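You operate a simulated robot arm through the tools that you are given. There is no shell and no other tool. Be economical: measure what you need, move in short steps, check, and stop when the job is done.

You are at the controls of a simulated robot arm. One attempt, no reset.

Task
Put things in order on the top of the trestle bench. At the end: the pink peg stands where the white bag pump stood; the orange cloth stands where the red castor stood; the white bag pump stands where the orange cloth stood; the red castor is on the large saucer; whatever was shut is shut again. Leave all else as you found it, and nothing knocked over.
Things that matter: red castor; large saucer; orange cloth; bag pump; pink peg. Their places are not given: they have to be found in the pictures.

Only the result counts: the job must be done as asked and must still hold three seconds after the hand-in. Knocking over, shifting, dropping, spilling or breaking anything else fails it.

Robot
A 6-joint arm with a two-finger parallel gripper, fixed in place. Base frame: the origin is at the foot of the arm, x ahead of it, y to its left, z up; the work surface is at about z = 800. Readings come in mm, degrees, newtons and seconds.
With the tool pointing down near the work surface it reaches from about 260 to 680 mm from the base axis. Its first joint turns from -66.0 to 66.0 degrees. Payload 2.9 kg.
The TCP is the grasp point between the finger pads, 30 mm short of the fingertips. In the tool frame z runs along the fingers and y along their closing line. Largest opening 110 mm; finger width 20, thickness 10; the body of the gripper, 48 by 112 mm, starts 55 mm behind the TCP.
Orientation is that of the tool frame in the base frame, as a unit quaternion [x, y, z, w]. With the fingers straight down and closing along the base's y, the tool's x points along the base's -x, its y along +y and its z along -z.

Tools
- The arm moves only by the tool play_rows. Its argument "targets" is a list that holds one entry, the list of rows, each a list of 7 numbers: the shift along the tool's x, y, z in units of 150 mm (1.0 is 150 mm), then the turn, a rotation vector about the tool's x, y, z in units of 120 degrees (1.0 is 120 degrees), then the closure in counts, from 0 (fully open) to 255 (shut). In form: [[[dx, dy, dz, ax, ay, az, claw], ...]]. A call has 1 to 8 rows; each row is the pose to reach, as a shift and turn from the pose commanded when the call began, along the tool's axes at that moment. A call with a number of a shift or a turn outside -1 to 1 is refused whole. Each row takes 0.2 s and may step no farther than 50 mm and 8.6 degrees from the row before; otherwise, or with a gripper value out of range, the whole call is refused. A pose out of reach is approached as far as the arm can. The call stops where the force on the tool passes 40 N (or 10 N more than at its start, if that is more) or the arm is blocked; 0.2 s more then pass. The fingers move at their own pace (about 108 mm/s each) and stop on an object; they squeeze with about 21 N. The grip force told is the motor's: it shows also when the fingers shut on nothing. Time passes only in rows, and 0.2 s behind the last, so rows that repeat a pose let the fingers close. The reply holds the time, the measured pose of the TCP, the force on the tool along the base axes, the opening and the grip force, in the units named above and with some noise.
- Cameras (640 x 400 px; columns grow to the right, rows downward): "scene" is fixed at [97.6, 445.9, 1401.4]; the picture's right is [-0.66, -0.75, 0.00], its down [-0.39, 0.34, -0.85] and it looks along [0.64, -0.56, -0.52] (base axes); focal length 312 px, centre (320, 200). "wrist" rides on the gripper at [-36, 0, -57] in the tool frame; the picture's right is [0.00, -1.00, 0.00], its down [0.97, 0.00, -0.24] and it looks along [0.24, 0.00, 0.97] (tool axes); focal length 218 px, centre (320, 200).
- get_image(camera): a new picture of that camera. The clock stands still meanwhile.
- point_at(camera, pixels): for up to 12 pixels [column, row] of the newest picture of that camera ("zoom" is the newest enlarged one), the place [x, y, z] in the base frame of the surface seen there, good to about 2 mm, but the place of the scene camera against the robot may be out by one fixed shift of up to 25 mm in any direction. The clock stands still meanwhile.
- zoom(camera, box): a new picture of the part [left, top, right, bottom] of that camera's present view, enlarged. The clock stands still meanwhile.
- job_done(): hands the job in; it is judged then, once.

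Keep the steps short. Do not move on a guess: measure, check each grasp and each placing, and mend mistakes. In all there are 80 turns and 46 pictures (those below and enlarged ones count). Leave the gripper open and the arm clear of the work at the hand-in unless told otherwise, and finish with a single line.

The tools are called after "Request:" as name(argument=value, ...) on one line, values as JSON. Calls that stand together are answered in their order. play_rows: Moves the arm, as the interface text tells. Its arguments: {"type":"object","properties":{"targets":{"type":"array","items":{"type":"array","items":{"type":"array","items":{"type":"number"}}}}},"required":["targets"]} The other tools are called the same way: get_image (camera) takes a picture; point_at (camera, pixels) gives the place of the surface under pixels of a picture; zoom (camera, box) takes an enlarged picture of a part of a camera's view; job_done () hands the job in.

At the start:

```text
time_s: 0.0
position: [397.5, -219.9, 1048.6]
ee_rot: [0.0, 1.0, 0.0, 0.0]
wrist_force: [-0.6, -0.1, -0.6]
gripper_width: 110.1
finger_force: 0.0
```

scene: 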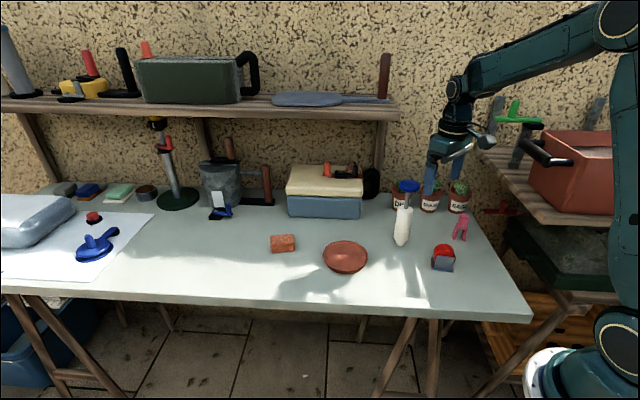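
wrist: 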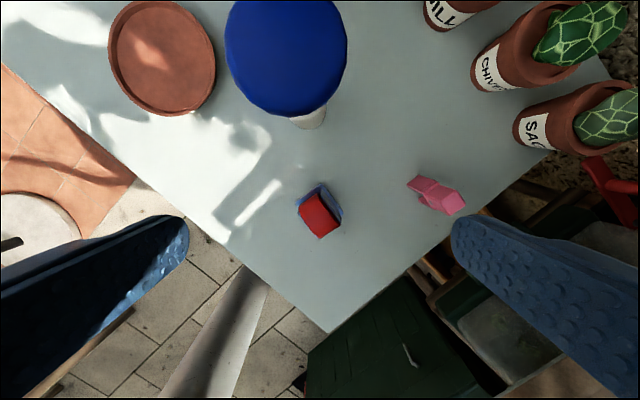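

I see the saucer at (345,257), the orange cloth at (282,243), the white pump at (403,225), the pink peg at (460,227) and the red castor at (443,258). I'll zoom in on that area and read places from the wrist view.

Request:
zoom(camera="scene", box=[250, 160, 490, 310])

Request:
point_at(camera="wrist", pixels=[[160, 60], [286, 50], [320, 218], [310, 190], [335, 225], [415, 185], [440, 195], [460, 203], [310, 118], [250, 180], [325, 232], [300, 208]])

Request:
point_at(camera="scene", pixels=[[345, 262], [282, 240], [403, 215], [443, 250], [460, 227], [409, 186], [401, 240], [443, 265], [382, 270], [272, 248], [296, 246], [283, 252]])

```text
2.67 times, centred on (370, 235) of scene
```

zoom: 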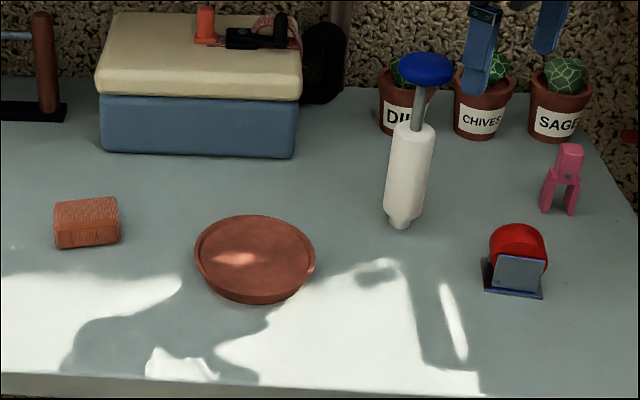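

```text
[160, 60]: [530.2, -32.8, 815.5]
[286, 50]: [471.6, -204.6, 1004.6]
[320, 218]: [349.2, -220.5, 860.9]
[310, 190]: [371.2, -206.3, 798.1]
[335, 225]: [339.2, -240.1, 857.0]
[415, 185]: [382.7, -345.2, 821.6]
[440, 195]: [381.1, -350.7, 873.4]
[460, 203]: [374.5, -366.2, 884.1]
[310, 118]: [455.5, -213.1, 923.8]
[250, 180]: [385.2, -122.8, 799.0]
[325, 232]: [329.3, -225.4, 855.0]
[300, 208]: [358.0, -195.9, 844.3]
```

```text
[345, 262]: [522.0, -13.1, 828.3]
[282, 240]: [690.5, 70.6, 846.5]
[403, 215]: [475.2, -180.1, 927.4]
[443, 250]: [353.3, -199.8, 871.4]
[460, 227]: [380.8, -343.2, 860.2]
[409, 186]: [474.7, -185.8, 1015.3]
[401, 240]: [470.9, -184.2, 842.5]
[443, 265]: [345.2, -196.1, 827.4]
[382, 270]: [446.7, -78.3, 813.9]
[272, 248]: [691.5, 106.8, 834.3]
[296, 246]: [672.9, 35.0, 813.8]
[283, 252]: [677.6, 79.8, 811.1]
```

The scene camera looks shifted against the robot, so I'll measure with the wrist camera. I'll zoom on the castor and peg in the wrist view.

Request:
zoom(camera="wrist", box=[270, 150, 480, 281])

Request:
zoom(camera="scene", box=[380, 170, 484, 280])

```text
3.05 times, centred on (375, 216) of wrist
```

zoom: 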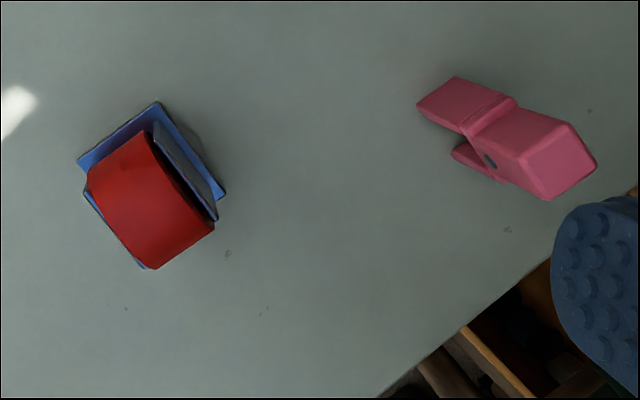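

```text
3.64 times, centred on (432, 225) of scene
```

zoom: 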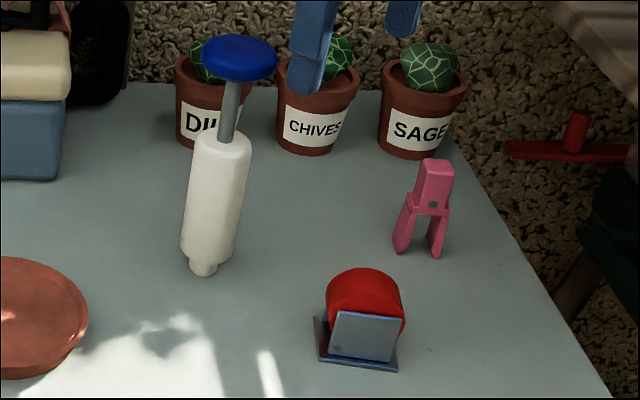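

The castor's plate is turned by about 33°. I'll move above it, lower down and turned to match, to measure it more closely.

Request:
play_rows(targets=[[[0.1, -0.01, 0.15, 0, 0, -0.07, 0], [0.2, -0.02, 0.3, 0, 0, -0.14, 0], [0.3, -0.03, 0.45, 0, 0, -0.21, 0], [0.317, -0.033, 0.6, 0, 0, -0.279, 0], [0.317, -0.033, 0.6, 0, 0, -0.279, 0]]])

Request:
get_image(camera="wrist")

```text
time_s: 1.2
position: [349.8, -224.4, 957.3]
ee_rot: [-0.289, 0.957, 0.0, 0.0]
wrist_force: [-0.3, -0.1, 0.1]
gripper_width: 109.9
finger_force: 0.1
```

```text
40 pictures are left
```

wrist: 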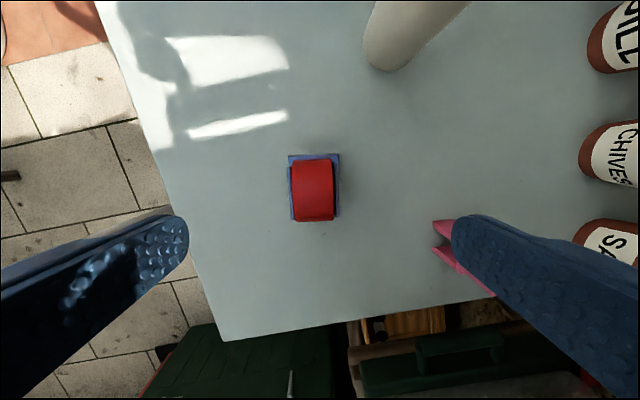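

The castor now lines up well with the picture axes. I'll read its edges and the table beside it.

Request:
point_at(camera="wrist", pixels=[[290, 157], [337, 156], [292, 219], [338, 214], [312, 190], [297, 190], [328, 190], [337, 180], [312, 162], [312, 216], [270, 190], [439, 226]])

Request:
zoom(camera="wrist", box=[256, 140, 368, 240])

```text
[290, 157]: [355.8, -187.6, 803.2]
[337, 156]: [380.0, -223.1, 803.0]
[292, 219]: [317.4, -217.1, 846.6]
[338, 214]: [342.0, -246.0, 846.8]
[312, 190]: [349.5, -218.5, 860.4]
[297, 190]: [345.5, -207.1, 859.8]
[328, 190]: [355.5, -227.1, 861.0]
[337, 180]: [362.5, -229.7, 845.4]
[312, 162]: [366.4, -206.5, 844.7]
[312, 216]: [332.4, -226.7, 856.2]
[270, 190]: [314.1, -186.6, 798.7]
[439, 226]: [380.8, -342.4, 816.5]
```

```text
4.00 times, centred on (312, 190) of wrist
```

zoom: 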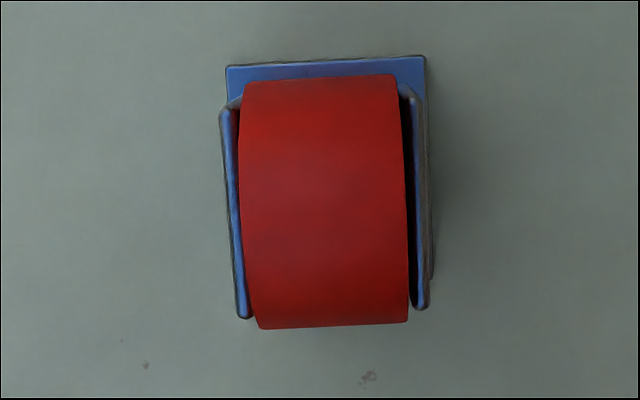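

The castor centre is at about (350, -217), and the forks are about 43 mm wide with tops at z≈846. I'll go down to z≈838 with the gripper open, then close.

Request:
play_rows(targets=[[[-0.028, 0.039, 0.25, 0, 0, 0, 0], [-0.028, 0.039, 0.5, 0, 0, 0, 0], [-0.028, 0.039, 0.7, 0, 0, 0, 0], [-0.028, 0.039, 0.8, 0, 0, 0, 0], [-0.028, 0.039, 0.8, 0, 0, 0, 130], [-0.028, 0.039, 0.8, 0, 0, 0, 255], [-0.028, 0.039, 0.8, 0, 0, 0, 255]]])

Request:
get_image(camera="wrist")

```text
time_s: 2.8
position: [349.9, -217.6, 838.6]
ee_rot: [-0.288, 0.957, 0.0, 0.0]
wrist_force: [1.6, 0.2, 0.5]
gripper_width: 39.5
finger_force: 20.6
```

```text
38 pictures are left
```

wrist: 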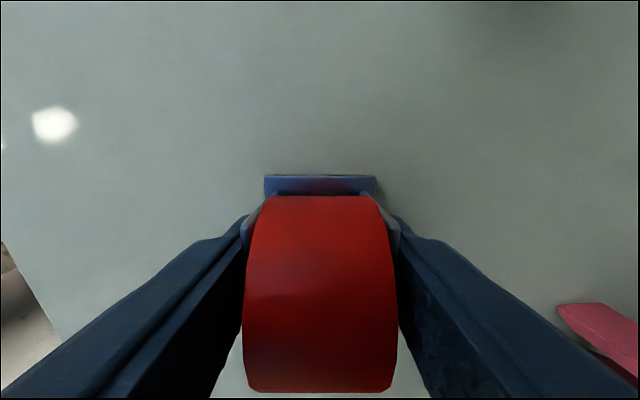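

The grip holds at 39.5 mm and 20.6 N. I'll lift 120 mm, then move sideways to y≈-60, away from the pump, and look at the saucer.

Request:
play_rows(targets=[[[0, 0, -0.25, 0, 0, 0, 255], [0, 0, -0.5, 0, 0, 0, 255], [0, 0, -0.8, 0, 0, 0, 255], [-0.144, 0.218, -0.8, 0, 0, 0, 255], [-0.289, 0.436, -0.8, 0, 0, 0, 255], [-0.433, 0.655, -0.8, 0, 0, 0, 255], [-0.578, 0.873, -0.8, 0, 0, 0, 255]]])

Request:
get_image(camera="wrist")

```text
time_s: 4.4
position: [353.3, -58.3, 960.4]
ee_rot: [-0.287, 0.958, -0.001, 0.0]
wrist_force: [0.0, 0.6, -0.5]
gripper_width: 39.8
finger_force: 21.0
```

```text
37 pictures are left
```

wrist: 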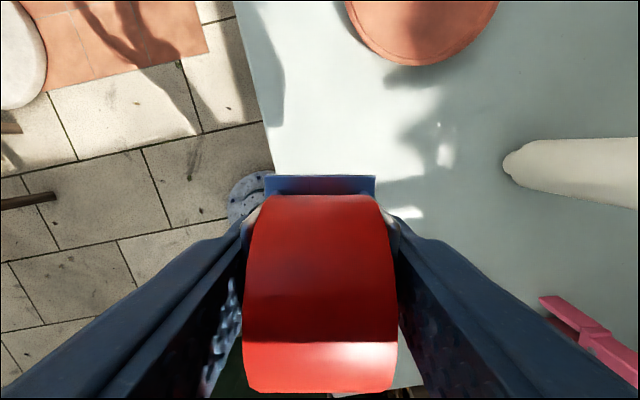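

I'll move 90 mm ahead to bring the whole saucer into view.

Request:
play_rows(targets=[[[-0.25, -0.165, 0, 0, 0, 0, 255], [-0.5, -0.331, 0, 0, 0, 0, 255], [-0.5, -0.331, 0, 0, 0, 0, 255]]])

Request:
get_image(camera="wrist")

```text
time_s: 5.2
position: [441.5, -59.8, 959.9]
ee_rot: [-0.288, 0.958, 0.0, 0.0]
wrist_force: [0.1, -0.1, -1.4]
gripper_width: 39.9
finger_force: 21.0
```

```text
36 pictures are left
```

wrist: 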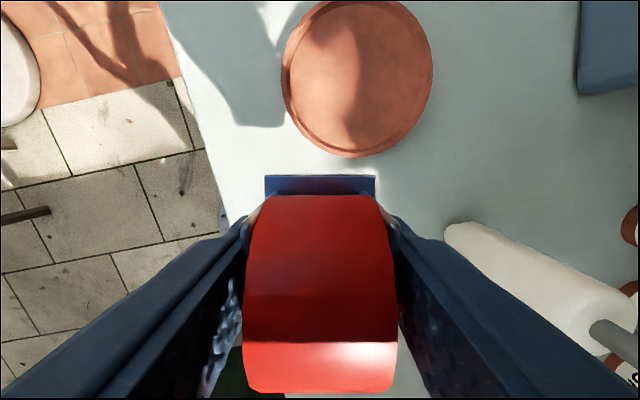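

The whole saucer is in view. I'll measure its rim and floor.

Request:
point_at(camera="wrist", pixels=[[285, 80], [430, 80], [357, 154], [357, 4], [357, 80], [340, 60], [380, 100], [300, 125], [420, 30], [357, 140], [295, 80], [450, 120]])

```text
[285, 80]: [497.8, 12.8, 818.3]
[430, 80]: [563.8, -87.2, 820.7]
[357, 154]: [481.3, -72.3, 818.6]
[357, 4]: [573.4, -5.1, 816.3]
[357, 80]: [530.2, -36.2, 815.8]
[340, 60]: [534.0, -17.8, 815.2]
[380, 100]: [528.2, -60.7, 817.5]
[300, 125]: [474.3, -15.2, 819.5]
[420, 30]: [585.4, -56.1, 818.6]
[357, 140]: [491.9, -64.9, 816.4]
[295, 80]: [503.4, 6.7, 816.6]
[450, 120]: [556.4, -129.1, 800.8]
```

The saucer centre is about (530, -38), with its floor at z≈816 and rim at z≈819. I'll move above it and go down to just over the floor.

Request:
play_rows(targets=[[[-0.2, -0.07, 0, 0, 0, 0, 255], [-0.4, -0.14, 0, 0, 0, 0, 255], [-0.573, -0.203, 0, 0, 0, 0, 255], [-0.573, -0.203, 0.25, 0, 0, 0, 255], [-0.573, -0.203, 0.45, 0, 0, 0, 255], [-0.573, -0.203, 0.6, 0, 0, 0, 255], [-0.573, -0.203, 0.66, 0, 0, 0, 255], [-0.573, -0.203, 0.66, 0, 0, 0, 255]]])

Request:
zoom(camera="scene", box=[290, 200, 410, 290])

```text
time_s: 7.0
position: [529.0, -38.9, 862.1]
ee_rot: [-0.288, 0.958, 0.0, 0.0]
wrist_force: [0.0, 0.1, -1.0]
gripper_width: 39.6
finger_force: 20.8
```

```text
4.44 times, centred on (350, 245) of scene
```

zoom: 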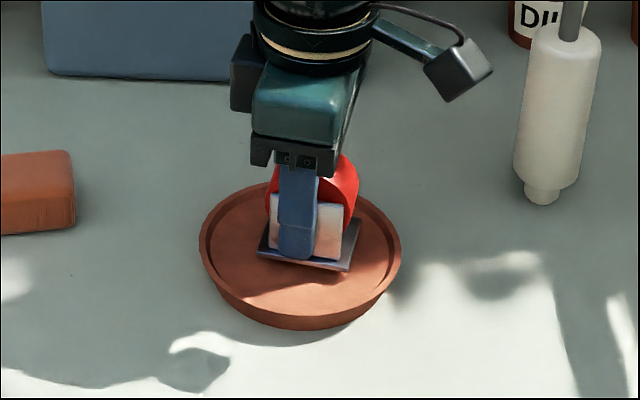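

The castor is centred over the saucer and level. I'll lower it in 1.5 mm steps and watch the force.

Request:
play_rows(targets=[[[0, 0, 0.01, 0, 0, 0, 255], [0, 0, 0.02, 0, 0, 0, 255], [0, 0, 0.03, 0, 0, 0, 255], [0, 0, 0.035, 0, 0, 0, 255], [0, 0, 0.035, 0, 0, 0, 255]]])

```text
time_s: 8.2
position: [529.7, -37.9, 855.2]
ee_rot: [-0.288, 0.958, 0.0, 0.0]
wrist_force: [0.2, 0.6, -1.6]
gripper_width: 39.7
finger_force: 21.2
```

Request:
play_rows(targets=[[[0, 0, 0.007, 0, 0, 0, 255], [0, 0, 0.013, 0, 0, 0, 255], [0, 0, 0.013, 0, 0, 0, 255]]])

Request:
zoom(camera="scene", box=[310, 220, 380, 280])

```text
time_s: 9.0
position: [529.7, -38.6, 854.0]
ee_rot: [-0.287, 0.958, 0.0, 0.001]
wrist_force: [-4.3, -2.1, 10.5]
gripper_width: 39.9
finger_force: 21.0
```

```text
6.67 times, centred on (345, 250) of scene
```

zoom: 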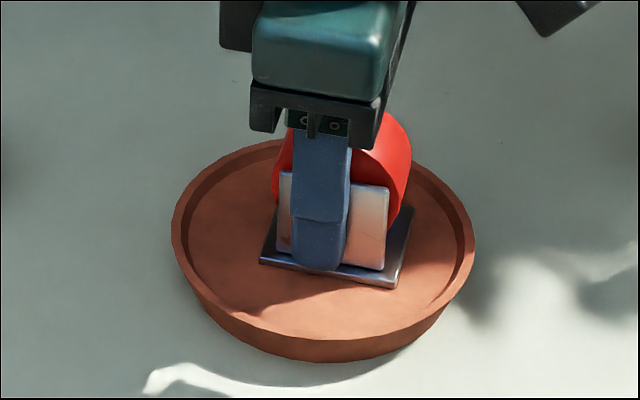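

The castor is on the saucer floor with a contact force of 10 N. I'll open, rise 120 mm and move toward the cloth to look at it.

Request:
play_rows(targets=[[[0, 0, 0, 0, 0, 0, 0], [0, 0, 0, 0, 0, 0, 0], [0, 0, -0.25, 0, 0, 0, 0], [0, 0, -0.55, 0, 0, 0, 0], [0, 0, -0.83, 0, 0, 0, 0], [-0.215, 0.084, -0.83, 0, 0, 0, 0], [-0.43, 0.168, -0.83, 0, 0, 0, 0], [-0.646, 0.252, -0.83, 0, 0, 0, 0]]])

Request:
get_image(camera="wrist")

```text
time_s: 10.8
position: [589.6, 49.7, 976.2]
ee_rot: [-0.287, 0.958, 0.0, 0.0]
wrist_force: [1.1, 0.0, 0.0]
gripper_width: 110.2
finger_force: 0.0
```

```text
33 pictures are left
```

wrist: 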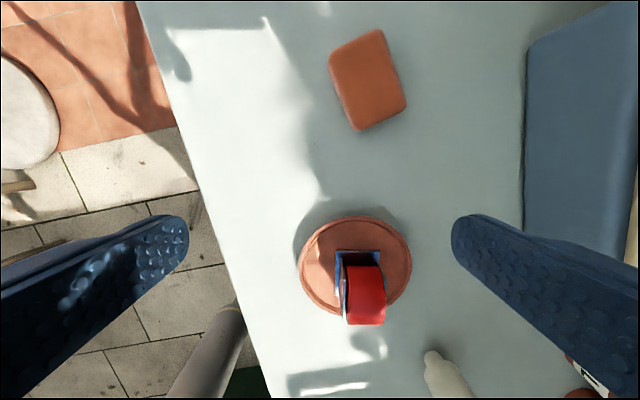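

The castor sits in the saucer. The cloth is at (367,80) in the picture, and I'll measure it.

Request:
point_at(camera="wrist", pixels=[[331, 52], [381, 31], [404, 105], [360, 128], [367, 80], [345, 90], [392, 68], [356, 44], [383, 116], [525, 110], [380, 258], [345, 215]])

Request:
zoom(camera="wrist", box=[310, 10, 430, 140])

```text
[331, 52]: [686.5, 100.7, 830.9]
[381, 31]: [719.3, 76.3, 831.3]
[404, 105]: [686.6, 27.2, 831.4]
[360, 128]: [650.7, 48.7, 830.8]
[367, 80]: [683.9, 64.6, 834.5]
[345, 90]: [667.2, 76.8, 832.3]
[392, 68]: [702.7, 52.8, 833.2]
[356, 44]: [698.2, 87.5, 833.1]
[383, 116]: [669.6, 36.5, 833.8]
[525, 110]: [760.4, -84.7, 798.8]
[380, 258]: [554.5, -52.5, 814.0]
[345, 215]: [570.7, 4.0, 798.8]
```

```text
3.08 times, centred on (370, 75) of wrist
```

zoom: 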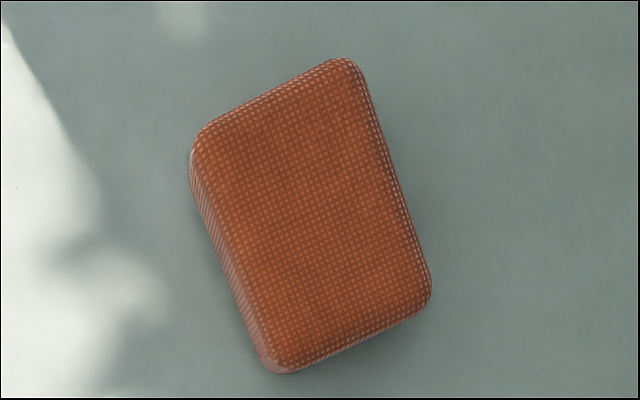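

The cloth centre is about (686, 63), its top at z≈834, and its short side (41 mm) lies along (0.83, -0.56). Before going out there, I'll check where the shelf edge and the box are.

Request:
get_image(camera="scene")

Request:
point_at(camera="scene", pixels=[[250, 112], [330, 112], [390, 112], [300, 205], [362, 210], [288, 170], [230, 210], [403, 215], [401, 243], [460, 227]])

```text
31 pictures are left
```

scene: 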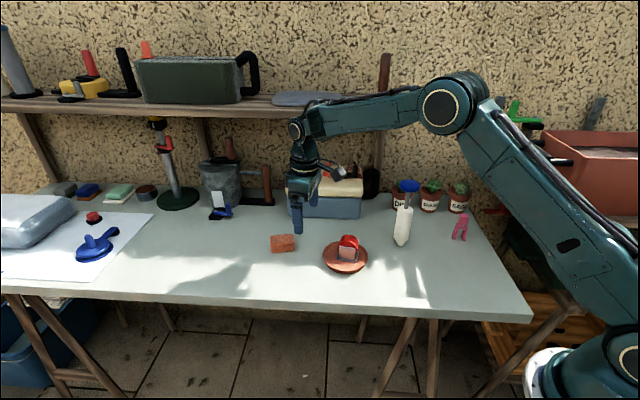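

```text
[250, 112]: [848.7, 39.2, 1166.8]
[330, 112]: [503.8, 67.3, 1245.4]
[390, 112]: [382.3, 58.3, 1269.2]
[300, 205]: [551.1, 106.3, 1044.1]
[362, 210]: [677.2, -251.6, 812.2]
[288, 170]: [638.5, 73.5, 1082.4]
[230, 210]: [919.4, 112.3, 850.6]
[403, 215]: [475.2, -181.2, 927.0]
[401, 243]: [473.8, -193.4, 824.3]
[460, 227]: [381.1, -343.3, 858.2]
```

The shelf edge is at x≈848, so it is clear. I'll move above the cloth and turn to line up with its short side.

Request:
play_rows(targets=[[[-0.2, -0.1, 0.1, 0, 0, -0.06, 0], [-0.4, -0.2, 0.25, 0, 0, -0.12, 0], [-0.553, -0.292, 0.42, 0, 0, -0.188, 0], [-0.553, -0.292, 0.6, 0, 0, -0.188, 0], [-0.553, -0.292, 0.6, 0, 0, -0.188, 0]]])

Request:
get_image(camera="wrist")

```text
time_s: 12.0
position: [679.6, 54.0, 886.4]
ee_rot: [-0.47, 0.883, 0.0, 0.0]
wrist_force: [0.0, -0.6, 0.1]
gripper_width: 110.0
finger_force: 0.1
out of reach, approached as far as the arm can: row 3
```

```text
30 pictures are left
```

wrist: 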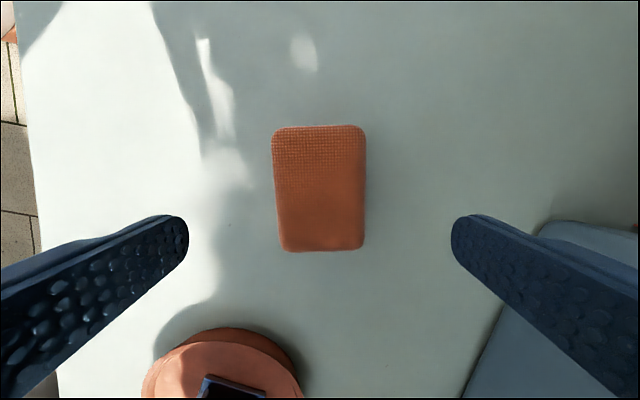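

The fingers straddle the cloth well. The tool sits about 11 mm off its centre along the long side, which is fine for a grasp. I'll go down to z≈836 in steps.

Request:
play_rows(targets=[[[0, 0, 0.1, 0, 0, 0, 0], [0, 0, 0.2, 0, 0, 0, 0], [0, 0, 0.3, 0, 0, 0, 0], [0, 0, 0.34, 0, 0, 0, 0], [0, 0, 0.34, 0, 0, 0, 0]]])

Request:
get_image(camera="wrist")

```text
time_s: 13.2
position: [678.8, 55.8, 836.3]
ee_rot: [-0.469, 0.883, 0.0, 0.001]
wrist_force: [-0.7, 0.4, 0.4]
gripper_width: 109.9
finger_force: 0.1
```

```text
29 pictures are left
```

wrist: 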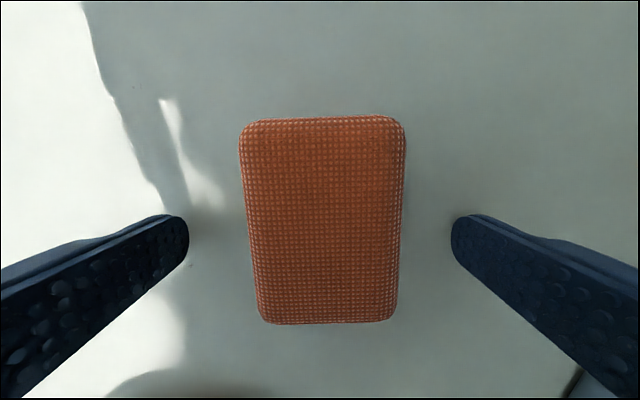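

The pose was reached at (679, 56, 836). I'll re-measure the cloth from close up to fix its spot and its offset from the tool.

Request:
point_at(camera="wrist", pixels=[[246, 122], [402, 120], [261, 318], [394, 316], [324, 220], [324, 118], [327, 322], [245, 200], [402, 200], [420, 200]])

Request:
play_rows(targets=[[[0, 0, 0, 0, 0, 0, 80], [0, 0, 0, 0, 0, 0, 160], [0, 0, 0, 0, 0, 0, 255], [0, 0, 0, 0, 0, 0, 255], [0, 0, 0, 0, 0, 0, 255]]])

```text
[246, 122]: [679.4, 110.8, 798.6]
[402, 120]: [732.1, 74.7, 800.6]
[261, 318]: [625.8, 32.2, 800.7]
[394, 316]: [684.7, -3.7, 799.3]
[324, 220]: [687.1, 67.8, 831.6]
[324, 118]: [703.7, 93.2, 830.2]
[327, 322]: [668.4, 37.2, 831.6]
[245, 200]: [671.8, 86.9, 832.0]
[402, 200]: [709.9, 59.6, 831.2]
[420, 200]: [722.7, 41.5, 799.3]
```

```text
time_s: 14.4
position: [680.0, 56.1, 836.6]
ee_rot: [-0.469, 0.883, 0.0, 0.0]
wrist_force: [-0.3, -0.3, 0.6]
gripper_width: 49.2
finger_force: 21.0
```

The cloth is gripped at 49 mm wide, and its centre was at (686, 64.5). I'll lift it 124 mm and start back over the saucer; the cloth bottom at z≈923 is well above the castor top at about 877.

Request:
play_rows(targets=[[[0, 0, -0.25, 0, 0, 0, 255], [0, 0, -0.53, 0, 0, 0, 255], [0, 0, -0.827, 0, 0, 0, 255], [0.188, 0.195, -0.827, 0, 0, 0, 255], [0.375, 0.39, -0.827, 0, 0, 0, 255], [0.563, 0.585, -0.827, 0, 0, 0, 255], [0.751, 0.78, -0.827, 0, 0, 0, 255]]])

Request:
play_rows(targets=[[[0.188, 0.195, 0, 0, 0, 0, 255], [0.375, 0.39, 0, 0, 0, 0, 255], [0.563, 0.585, 0, 0, 0, 0, 255], [0.751, 0.78, 0, 0, 0, 0, 255]]])

```text
time_s: 16.0
position: [519.2, 25.7, 959.5]
ee_rot: [-0.47, 0.883, 0.0, 0.001]
wrist_force: [-0.3, -0.8, -1.5]
gripper_width: 49.3
finger_force: 20.8
out of reach, approached as far as the arm can: row 1, 2, 3
```

```text
time_s: 17.0
position: [363.7, 1.3, 960.3]
ee_rot: [-0.469, 0.883, 0.0, 0.0]
wrist_force: [-0.1, 0.5, -0.1]
gripper_width: 49.4
finger_force: 21.5
```

Next I'll go to the castor's old spot, so that the cloth centre lands at (350, -217), and descend partway.

Request:
play_rows(targets=[[[0.266, -0.148, 0, 0, 0, 0, 255], [0.531, -0.296, 0, 0, 0, 0, 255], [0.797, -0.443, 0, 0, 0, 0, 255]]])

Request:
play_rows(targets=[[[0.266, -0.148, 0, 0, 0, 0, 255], [0.531, -0.296, 0, 0, 0, 0, 255], [0.531, -0.296, 0.25, 0, 0, 0, 255], [0.531, -0.296, 0.5, 0, 0, 0, 255], [0.531, -0.296, 0.7, 0, 0, 0, 255], [0.531, -0.296, 0.7, 0, 0, 0, 255]]])

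Request:
get_image(camera="scene")

```text
time_s: 17.8
position: [352.9, -135.7, 959.5]
ee_rot: [-0.47, 0.883, 0.0, 0.0]
wrist_force: [0.1, -0.2, -0.8]
gripper_width: 49.2
finger_force: 20.9
```

```text
time_s: 19.2
position: [342.5, -226.6, 856.1]
ee_rot: [-0.469, 0.883, 0.0, -0.001]
wrist_force: [-0.6, -0.1, -0.6]
gripper_width: 49.3
finger_force: 21.0
```

```text
28 pictures are left
```

scene: 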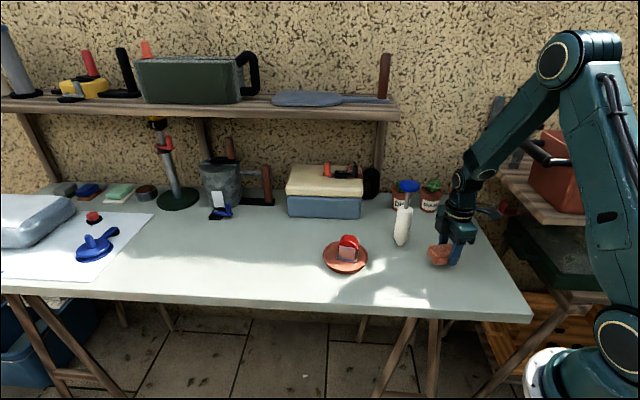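

The cloth is over the spot and nothing has been touched. I'll lower it to contact.

Request:
play_rows(targets=[[[-0.009, 0, 0.07, 0, 0, 0, 255], [-0.009, 0, 0.115, 0, 0, 0, 255], [-0.009, 0, 0.128, 0, 0, 0, 255], [-0.009, 0, 0.135, 0, 0, 0, 255], [-0.009, 0, 0.135, 0, 0, 0, 255]]])

Request:
zoom(camera="scene", box=[380, 200, 500, 290])

```text
time_s: 20.4
position: [343.8, -226.5, 836.9]
ee_rot: [-0.47, 0.883, -0.001, 0.0]
wrist_force: [-3.0, 2.1, 18.5]
gripper_width: 49.1
finger_force: 21.1
```

```text
4.44 times, centred on (440, 245) of scene
```

zoom: 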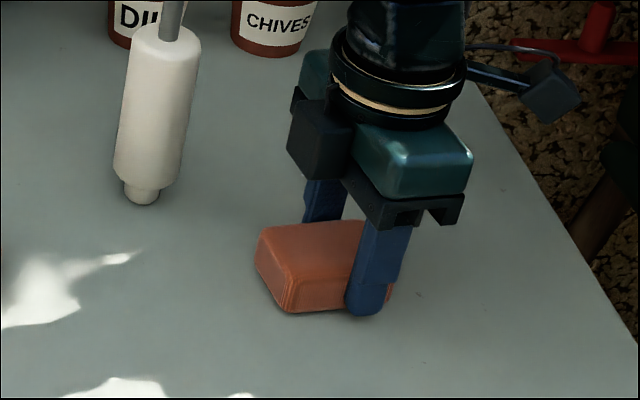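

The cloth is down with 18 N of contact. I'll open, rise, and look at the cloth and pump.

Request:
play_rows(targets=[[[0, 0, -0.005, 0, 0, 0, 0], [0, 0, -0.005, 0, 0, 0, 0], [0, 0, -0.2, 0, 0, 0, 0], [0, 0, -0.5, 0, 0, 0, 0], [0, 0, -0.8, 0, 0, 0, 0], [0, 0, -1.0, 0, 0, 0, 0], [0, 0, -1.0, 0, 0, 0, 0]]])

Request:
get_image(camera="wrist")

Request:
zoom(camera="scene", box=[376, 170, 440, 260])

Request:
point_at(camera="zoom", pixels=[[320, 100], [330, 60], [220, 60], [320, 20], [290, 150], [260, 200], [265, 300], [180, 280], [310, 280], [250, 380], [240, 340], [320, 130]])

```text
time_s: 22.0
position: [341.5, -228.2, 985.2]
ee_rot: [-0.47, 0.883, 0.0, 0.0]
wrist_force: [-0.3, 0.2, -1.0]
gripper_width: 109.8
finger_force: 0.1
```

```text
26 pictures are left
```

wrist: 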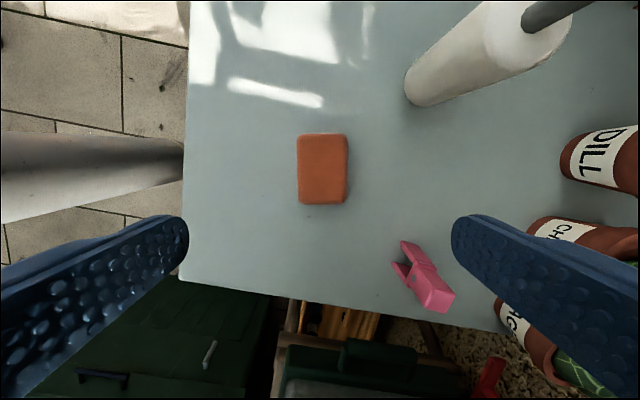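

```text
4.44 times, centred on (408, 215) of scene
```

zoom: 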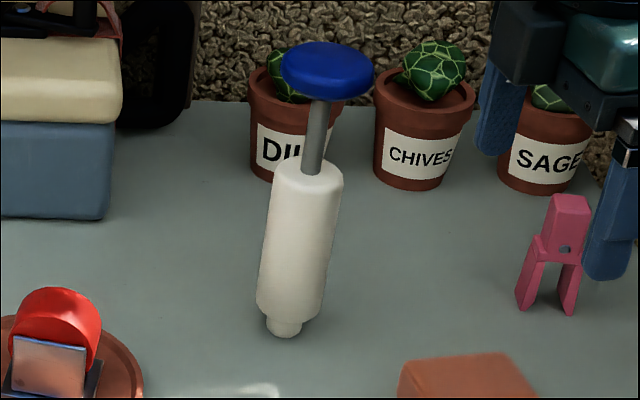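

```text
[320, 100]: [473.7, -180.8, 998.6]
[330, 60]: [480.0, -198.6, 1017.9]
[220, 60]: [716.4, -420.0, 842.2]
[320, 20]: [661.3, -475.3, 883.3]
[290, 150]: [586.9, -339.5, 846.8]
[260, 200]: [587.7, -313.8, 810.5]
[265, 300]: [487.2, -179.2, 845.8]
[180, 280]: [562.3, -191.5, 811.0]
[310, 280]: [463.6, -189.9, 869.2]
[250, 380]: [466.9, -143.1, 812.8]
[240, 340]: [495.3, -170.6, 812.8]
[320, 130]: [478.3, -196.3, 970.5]
```

The pump stands on a narrow nozzle, so it has to be handled with care. I'll measure it from both views.

Request:
point_at(camera="zoom", pixels=[[285, 325], [272, 328], [298, 325], [284, 310], [328, 70], [290, 65], [370, 70], [270, 240], [330, 240], [300, 240], [310, 180], [330, 85]])

Request:
point_at(camera="wrist", pixels=[[410, 98], [415, 103], [440, 70], [462, 78], [480, 30], [510, 50], [540, 20], [490, 60], [323, 136], [323, 203], [299, 168], [347, 168]])

```text
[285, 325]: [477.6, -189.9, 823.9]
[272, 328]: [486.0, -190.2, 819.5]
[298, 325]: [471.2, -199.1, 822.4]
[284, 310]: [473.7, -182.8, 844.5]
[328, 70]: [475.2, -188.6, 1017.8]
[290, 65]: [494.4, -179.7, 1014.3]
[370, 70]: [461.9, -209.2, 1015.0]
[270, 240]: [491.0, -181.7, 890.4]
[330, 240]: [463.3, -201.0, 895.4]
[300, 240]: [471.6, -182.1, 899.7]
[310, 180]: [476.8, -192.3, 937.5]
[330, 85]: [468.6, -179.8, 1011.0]
```

```text
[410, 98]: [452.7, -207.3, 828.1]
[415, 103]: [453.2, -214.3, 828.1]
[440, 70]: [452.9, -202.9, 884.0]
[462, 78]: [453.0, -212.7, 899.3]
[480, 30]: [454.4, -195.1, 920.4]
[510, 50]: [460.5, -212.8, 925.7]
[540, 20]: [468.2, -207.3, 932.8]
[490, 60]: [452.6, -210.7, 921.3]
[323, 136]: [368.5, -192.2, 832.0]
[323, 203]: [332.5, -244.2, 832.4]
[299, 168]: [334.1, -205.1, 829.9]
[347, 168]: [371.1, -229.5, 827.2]
```

The cloth centre is at (350.5, -218), which matches the castor's old spot. For the pump I'll rise to z≈1110, turn back to zero yaw, and look at it from straight above.

Request:
play_rows(targets=[[[0, 0, -0.28, 0, 0, 0.0667, 0], [0, 0, -0.56, 0, 0, 0.1333, 0], [0, 0, -0.833, 0, 0, 0.2, 0], [-0.175, -0.172, -0.833, 0, 0, 0.2667, 0], [-0.35, -0.344, -0.833, 0, 0, 0.3333, 0], [-0.524, -0.516, -0.833, 0, 0, 0.4, 0], [-0.524, -0.516, -0.833, 0, 0, 0.4675, 0], [-0.524, -0.516, -0.833, 0, 0, 0.4675, 0]]])

Request:
get_image(camera="wrist")

```text
time_s: 23.8
position: [451.5, -206.0, 1110.6]
ee_rot: [0.002, 1.0, 0.0, 0.001]
wrist_force: [0.3, 0.7, -0.3]
gripper_width: 109.9
finger_force: 0.3
```

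```text
24 pictures are left
```

wrist: 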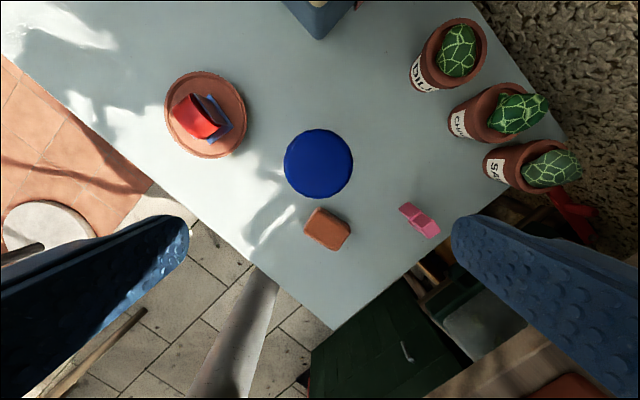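

The blue handle is centred at about (318,163) in the picture. I'll measure its edges.

Request:
point_at(camera="wrist", pixels=[[318, 163], [288, 163], [350, 163], [318, 132], [318, 195], [297, 142], [340, 184], [415, 215], [425, 228], [408, 207]])

```text
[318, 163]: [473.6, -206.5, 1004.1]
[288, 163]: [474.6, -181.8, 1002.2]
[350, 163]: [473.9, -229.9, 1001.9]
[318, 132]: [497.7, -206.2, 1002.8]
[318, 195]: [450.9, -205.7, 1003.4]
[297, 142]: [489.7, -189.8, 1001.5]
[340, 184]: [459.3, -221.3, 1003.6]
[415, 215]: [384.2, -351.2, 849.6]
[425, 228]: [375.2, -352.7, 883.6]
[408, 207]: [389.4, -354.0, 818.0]
```

The handle disc is centred at (474, -206), with z from about 988 to 1004 and a diameter of about 50 mm. The destination is near the reach limit, so I'll grip the disc from above with the tool tilted 15° outward. I'll tilt and go down with the fingers open.

Request:
play_rows(targets=[[[-0.15, 0, 0, 0, -0.0625, 0, 0], [-0.15, 0, 0, 0, -0.125, 0, 0], [-0.15, 0, 0.25, 0, -0.125, 0, 0], [-0.15, 0, 0.5, 0, -0.125, 0, 0], [-0.15, 0, 0.7, 0, -0.125, 0, 0], [-0.15, 0, 0.771, 0, -0.125, 0, 0], [-0.15, 0, 0.771, 0, -0.125, 0, 0]]])

Request:
zoom(camera="scene", box=[360, 140, 460, 260])

Request:
get_image(camera="wrist")

```text
time_s: 25.4
position: [473.5, -206.3, 993.4]
ee_rot: [0.001, 0.991, 0.0, 0.131]
wrist_force: [-0.6, -0.4, 0.2]
gripper_width: 110.0
finger_force: 0.1
```

```text
3.33 times, centred on (410, 200) of scene
```

zoom: 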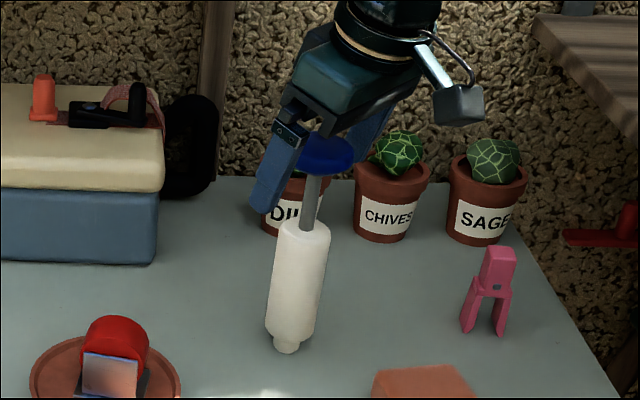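

```text
22 pictures are left
```

wrist: 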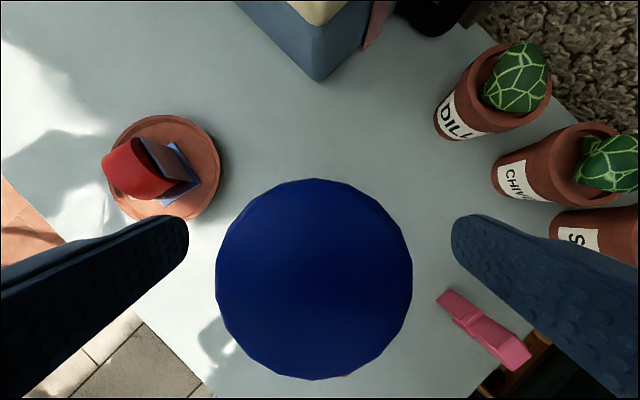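

The disc is almost centred, about 1 mm to the left. I'll nudge it and close slowly.

Request:
play_rows(targets=[[[0, 0.007, 0, 0, 0, 0, 90], [0, 0.007, 0, 0, 0, 0, 110], [0, 0.007, 0, 0, 0, 0, 122], [0, 0.007, 0, 0, 0, 0, 134], [0, 0.007, 0, 0, 0, 0, 146], [0, 0.007, 0, 0, 0, 0, 255], [0, 0.007, 0, 0, 0, 0, 255]]])

Request:
zoom(camera="scene", box=[370, 160, 450, 260])

```text
time_s: 27.0
position: [473.7, -204.8, 994.9]
ee_rot: [0.001, 0.991, 0.001, 0.131]
wrist_force: [0.4, 0.1, 0.7]
gripper_width: 52.0
finger_force: 21.6
```

```text
4.00 times, centred on (410, 210) of scene
```

zoom: 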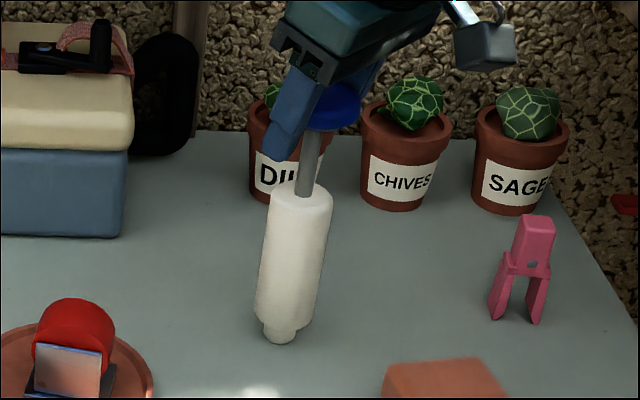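

The disc is gripped at 52 mm. I'll make a small lift of 20 mm straight up and check that the whole pump comes along.

Request:
play_rows(targets=[[[-0.0086, 0, -0.0322, 0, 0, 0, 255], [-0.0173, 0, -0.0644, 0, 0, 0, 255], [-0.0345, 0, -0.1288, 0, 0, 0, 255], [-0.0345, 0, -0.1288, 0, 0, 0, 255]]])

Request:
zoom(camera="scene", box=[370, 160, 450, 260])

```text
time_s: 28.0
position: [474.8, -205.6, 1014.6]
ee_rot: [0.0, 0.991, 0.0, 0.13]
wrist_force: [-0.4, 0.3, -2.6]
gripper_width: 51.9
finger_force: 21.2
```

```text
4.00 times, centred on (410, 210) of scene
```

zoom: 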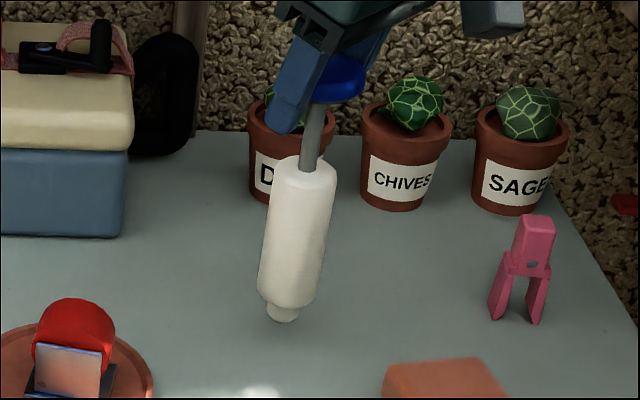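

The whole pump lifted, still upright, with about 2 N of extra load. I'll lift 20 mm more and carry it to (600, -90), keeping wide of the castor.

Request:
play_rows(targets=[[[-0.035, 0, -0.129, 0, 0, 0, 255], [-0.196, 0.155, -0.086, 0, 0, 0, 255], [-0.357, 0.309, -0.043, 0, 0, 0, 255], [-0.518, 0.464, 0.001, 0, 0, 0, 255], [-0.679, 0.618, 0.044, 0, 0, 0, 255], [-0.84, 0.773, 0.087, 0, 0, 0, 255], [-0.84, 0.773, 0.087, 0, 0, 0, 255]]])

Request:
get_image(camera="scene")

```text
time_s: 29.6
position: [602.1, -88.9, 1030.6]
ee_rot: [0.001, 0.991, 0.0, 0.13]
wrist_force: [-0.4, -0.8, -1.4]
gripper_width: 51.8
finger_force: 21.2
```

```text
19 pictures are left
```

scene: 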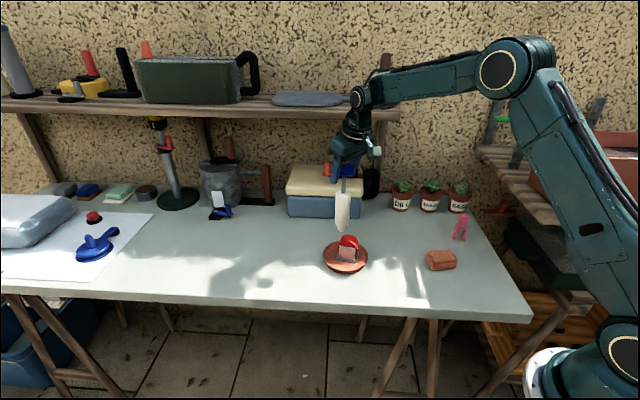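

All clear. I'll carry on most of the way to the cloth's old spot.

Request:
play_rows(targets=[[[-0.103, 0.195, 0.028, 0, 0, 0, 255], [-0.206, 0.389, 0.055, 0, 0, 0, 255], [-0.308, 0.583, 0.083, 0, 0, 0, 255], [-0.411, 0.778, 0.11, 0, 0, 0, 255], [-0.514, 0.972, 0.138, 0, 0, 0, 255], [-0.514, 0.972, 0.138, 0, 0, 0, 255]]])

Request:
zoom(camera="scene", box=[240, 160, 340, 270])

```text
time_s: 31.0
position: [676.7, 55.9, 1033.6]
ee_rot: [0.0, 0.991, 0.0, 0.131]
wrist_force: [0.0, -0.6, -1.2]
gripper_width: 52.1
finger_force: 20.8
```

```text
3.64 times, centred on (290, 215) of scene
```

zoom: 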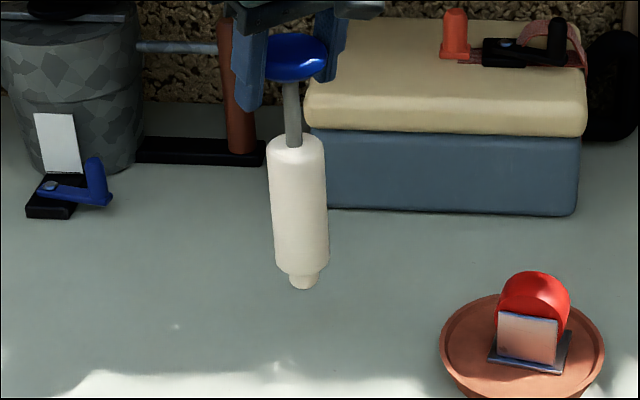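

The arm is within reach and the pump hangs straight. I'll go to (686, 64.5) and descend to about 5 mm above contact.

Request:
play_rows(targets=[[[-0.03, 0.03, 0.008, 0, 0, 0, 255], [-0.06, 0.057, 0.016, 0, 0, 0, 255], [-0.034, 0.057, 0.113, 0, 0, 0, 255], [-0.008, 0.057, 0.209, 0, 0, 0, 255], [-0.003, 0.057, 0.2285, 0, 0, 0, 255], [-0.003, 0.057, 0.2285, 0, 0, 0, 255]]])

Request:
zoom(camera="scene", box=[255, 170, 325, 265])

Request:
point_at(camera="zoom", pixels=[[280, 140], [320, 140], [285, 180], [320, 180], [290, 220], [320, 220], [295, 250], [320, 250], [305, 130], [308, 200], [310, 260], [305, 90]])

```text
time_s: 32.4
position: [688.3, 66.6, 1000.3]
ee_rot: [0.001, 0.991, 0.0, 0.13]
wrist_force: [0.1, 0.7, -2.0]
gripper_width: 51.9
finger_force: 21.1
```

```text
4.21 times, centred on (290, 218) of scene
```

zoom: 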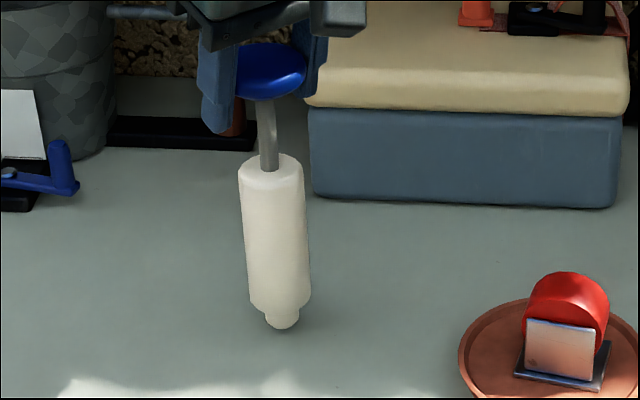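

```text
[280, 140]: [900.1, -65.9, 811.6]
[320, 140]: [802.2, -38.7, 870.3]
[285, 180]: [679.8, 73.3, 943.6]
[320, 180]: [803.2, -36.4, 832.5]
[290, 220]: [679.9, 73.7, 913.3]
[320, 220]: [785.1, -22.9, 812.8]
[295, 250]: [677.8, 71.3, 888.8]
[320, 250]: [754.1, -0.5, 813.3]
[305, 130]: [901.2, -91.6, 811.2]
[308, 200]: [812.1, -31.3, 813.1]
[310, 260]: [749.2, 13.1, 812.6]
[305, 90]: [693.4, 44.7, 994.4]
```

I'll check that the pump is upright with points along its middle line and edges.

Request:
point_at(camera="zoom", pixels=[[272, 190], [275, 220], [277, 250], [279, 280], [282, 320], [268, 140], [266, 115], [248, 200], [252, 280], [298, 200], [304, 280], [284, 340]])

```text
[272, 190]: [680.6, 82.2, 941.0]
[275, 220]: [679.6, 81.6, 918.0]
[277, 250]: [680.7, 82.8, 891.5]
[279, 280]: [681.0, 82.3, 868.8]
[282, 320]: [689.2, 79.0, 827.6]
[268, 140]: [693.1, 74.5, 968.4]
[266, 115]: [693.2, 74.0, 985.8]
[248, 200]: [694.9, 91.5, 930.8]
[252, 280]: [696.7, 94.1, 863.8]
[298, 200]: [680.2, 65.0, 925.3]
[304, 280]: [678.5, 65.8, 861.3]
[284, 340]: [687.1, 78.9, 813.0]
```

The pump is vertical to within 1–2 mm over its height. I'll lower it gently to contact.

Request:
play_rows(targets=[[[0.015, -0.01, 0.016, 0, 0, 0, 255], [0.017, -0.01, 0.023, 0, 0, 0, 255], [0.0186, -0.01, 0.029, 0, 0, 0, 255], [0.0186, -0.01, 0.029, 0, 0, 0, 255]]])

```text
time_s: 33.4
position: [688.5, 64.4, 996.6]
ee_rot: [0.0, 0.991, 0.0, 0.131]
wrist_force: [-0.4, -0.2, -1.8]
gripper_width: 52.0
finger_force: 21.3
```

Still hanging, with no contact yet. I'll go down 2 mm more.

Request:
play_rows(targets=[[[0.008, 0, 0.0064, 0, 0, 0, 255], [0.01, 0, 0.0129, 0, 0, 0, 255], [0.01, 0, 0.0129, 0, 0, 0, 255]]])

```text
time_s: 34.2
position: [687.0, 66.0, 994.0]
ee_rot: [0.002, 0.991, -0.001, 0.131]
wrist_force: [-0.2, 0.7, -0.5]
gripper_width: 52.0
finger_force: 20.7
```

Request:
play_rows(targets=[[[0.0017, 0, 0.0064, 0, 0, 0, 255], [0.0017, 0, 0.0064, 0, 0, 0, 255]]])

Request:
zoom(camera="scene", box=[255, 170, 325, 265])

```text
time_s: 34.8
position: [687.5, 65.2, 993.0]
ee_rot: [-0.001, 0.991, 0.001, 0.131]
wrist_force: [-0.5, 0.9, 2.3]
gripper_width: 51.7
finger_force: 21.2
```

```text
4.21 times, centred on (290, 218) of scene
```

zoom: 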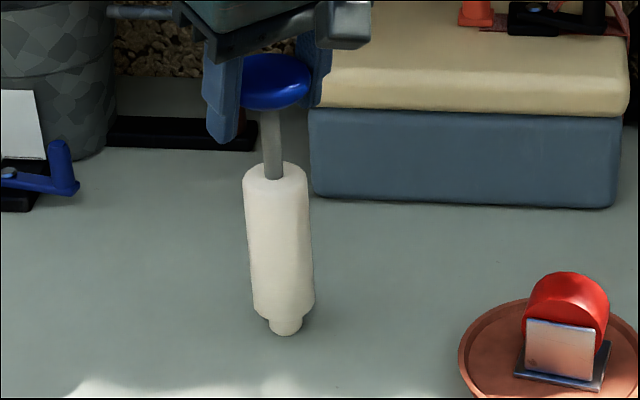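

The nozzle is touching, with about 4 N of support. I'll open gently and check.

Request:
play_rows(targets=[[[0, 0, 0, 0, 0, 0, 120], [0, 0, 0, 0, 0, 0, 100], [0, 0, 0, 0, 0, 0, 50], [0, 0, 0, 0, 0, 0, 0], [0, 0, 0, 0, 0, 0, 0], [0, 0, -0.15, 0, 0, 0, 0], [0, 0, -0.4, 0, 0, 0, 0], [0, 0, -0.7, 0, 0, 0, 0]]])

Request:
zoom(camera="scene", box=[255, 170, 325, 265])

Request:
point_at(camera="zoom", pixels=[[277, 200], [279, 230], [281, 260], [283, 290], [286, 325], [253, 210], [257, 290], [303, 210], [308, 290]])

```text
time_s: 36.6
position: [659.5, 64.9, 1096.2]
ee_rot: [0.0, 0.991, 0.0, 0.131]
wrist_force: [1.2, 0.6, -0.3]
gripper_width: 109.8
finger_force: 0.1
```

```text
4.21 times, centred on (290, 218) of scene
```

zoom: 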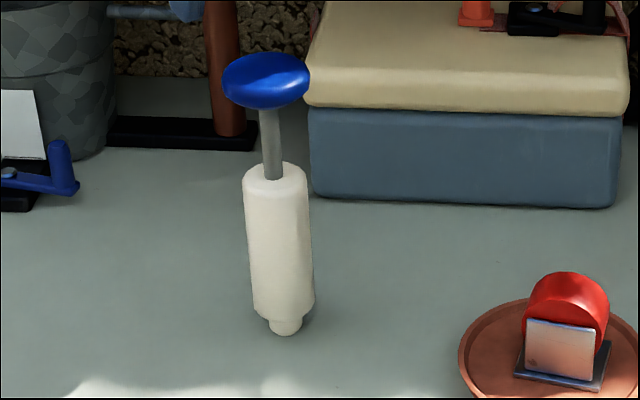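

```text
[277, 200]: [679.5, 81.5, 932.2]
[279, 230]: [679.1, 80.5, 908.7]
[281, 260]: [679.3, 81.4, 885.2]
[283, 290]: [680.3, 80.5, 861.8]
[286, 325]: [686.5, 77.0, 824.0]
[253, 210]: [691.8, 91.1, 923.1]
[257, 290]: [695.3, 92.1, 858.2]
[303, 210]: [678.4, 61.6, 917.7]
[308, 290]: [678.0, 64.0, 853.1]
```

The pump stands upright on the cloth's old spot. Now the peg: I'll untilt and travel high above everything to a point over it.

Request:
play_rows(targets=[[[0.148, -0.228, -0.04, 0, 0.0625, 0, 0], [0.297, -0.456, -0.08, 0, 0.125, 0, 0], [0.445, -0.685, -0.119, 0, 0.125, 0, 0], [0.593, -0.913, -0.159, 0, 0.125, 0, 0]]])

Request:
play_rows(targets=[[[0.153, -0.228, 0, 0, 0, 0, 0], [0.306, -0.456, 0, 0, 0, 0, 0], [0.46, -0.685, 0, 0, 0, 0, 0], [0.613, -0.913, 0, 0, 0, 0, 0]]])

Request:
play_rows(targets=[[[0.153, -0.228, 0, 0, 0, 0, 0], [0.306, -0.456, 0, 0, 0, 0, 0], [0.46, -0.685, 0.2, 0, 0, 0, 0], [0.613, -0.913, 0.4, 0, 0, 0, 0], [0.613, -0.913, 0.58, 0, 0, 0, 0], [0.613, -0.913, 0.58, 0, 0, 0, 0]]])

Request:
get_image(camera="wrist")

```text
time_s: 37.6
position: [565.3, -75.8, 1092.5]
ee_rot: [-0.001, 1.0, 0.0, 0.001]
wrist_force: [0.6, -0.4, 0.9]
gripper_width: 109.9
finger_force: 0.3
```

```text
time_s: 38.6
position: [474.5, -212.2, 1097.2]
ee_rot: [0.0, 1.0, 0.0, -0.001]
wrist_force: [-0.2, 0.3, 0.1]
gripper_width: 110.0
finger_force: 0.1
```

```text
refused: row 3 steps farther than a row can; nothing moved
```

```text
14 pictures are left
```

wrist: 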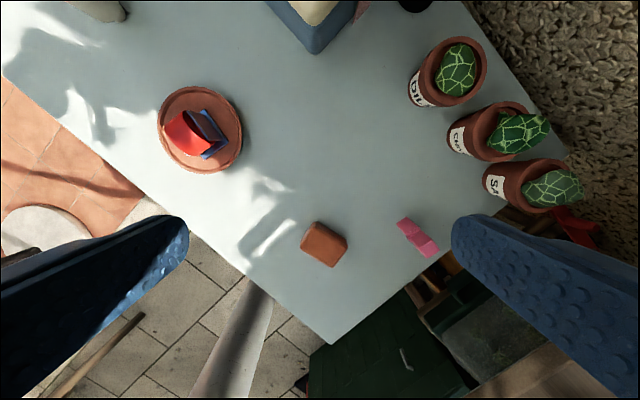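

The third call was refused because one step was too long. I'll repeat it with a slower descent.

Request:
play_rows(targets=[[[0.153, -0.228, 0, 0, 0, 0, 0], [0.306, -0.456, 0, 0, 0, 0, 0], [0.46, -0.685, 0, 0, 0, 0, 0], [0.6, -0.9, 0, 0, 0, 0, 0], [0.6, -0.9, 0.3, 0, 0, 0, 0], [0.6, -0.9, 0.58, 0, 0, 0, 0], [0.6, -0.9, 0.58, 0, 0, 0, 0]]])

Request:
get_image(camera="wrist")

```text
time_s: 40.2
position: [383.8, -345.0, 1007.4]
ee_rot: [0.002, 1.0, 0.001, 0.001]
wrist_force: [-0.5, 0.1, -0.3]
gripper_width: 109.8
finger_force: 0.1
```

```text
13 pictures are left
```

wrist: 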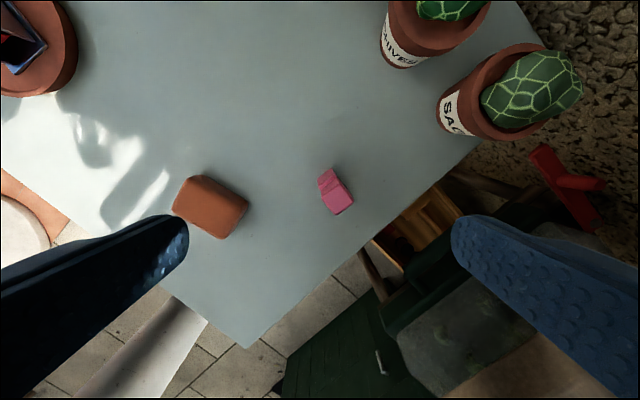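

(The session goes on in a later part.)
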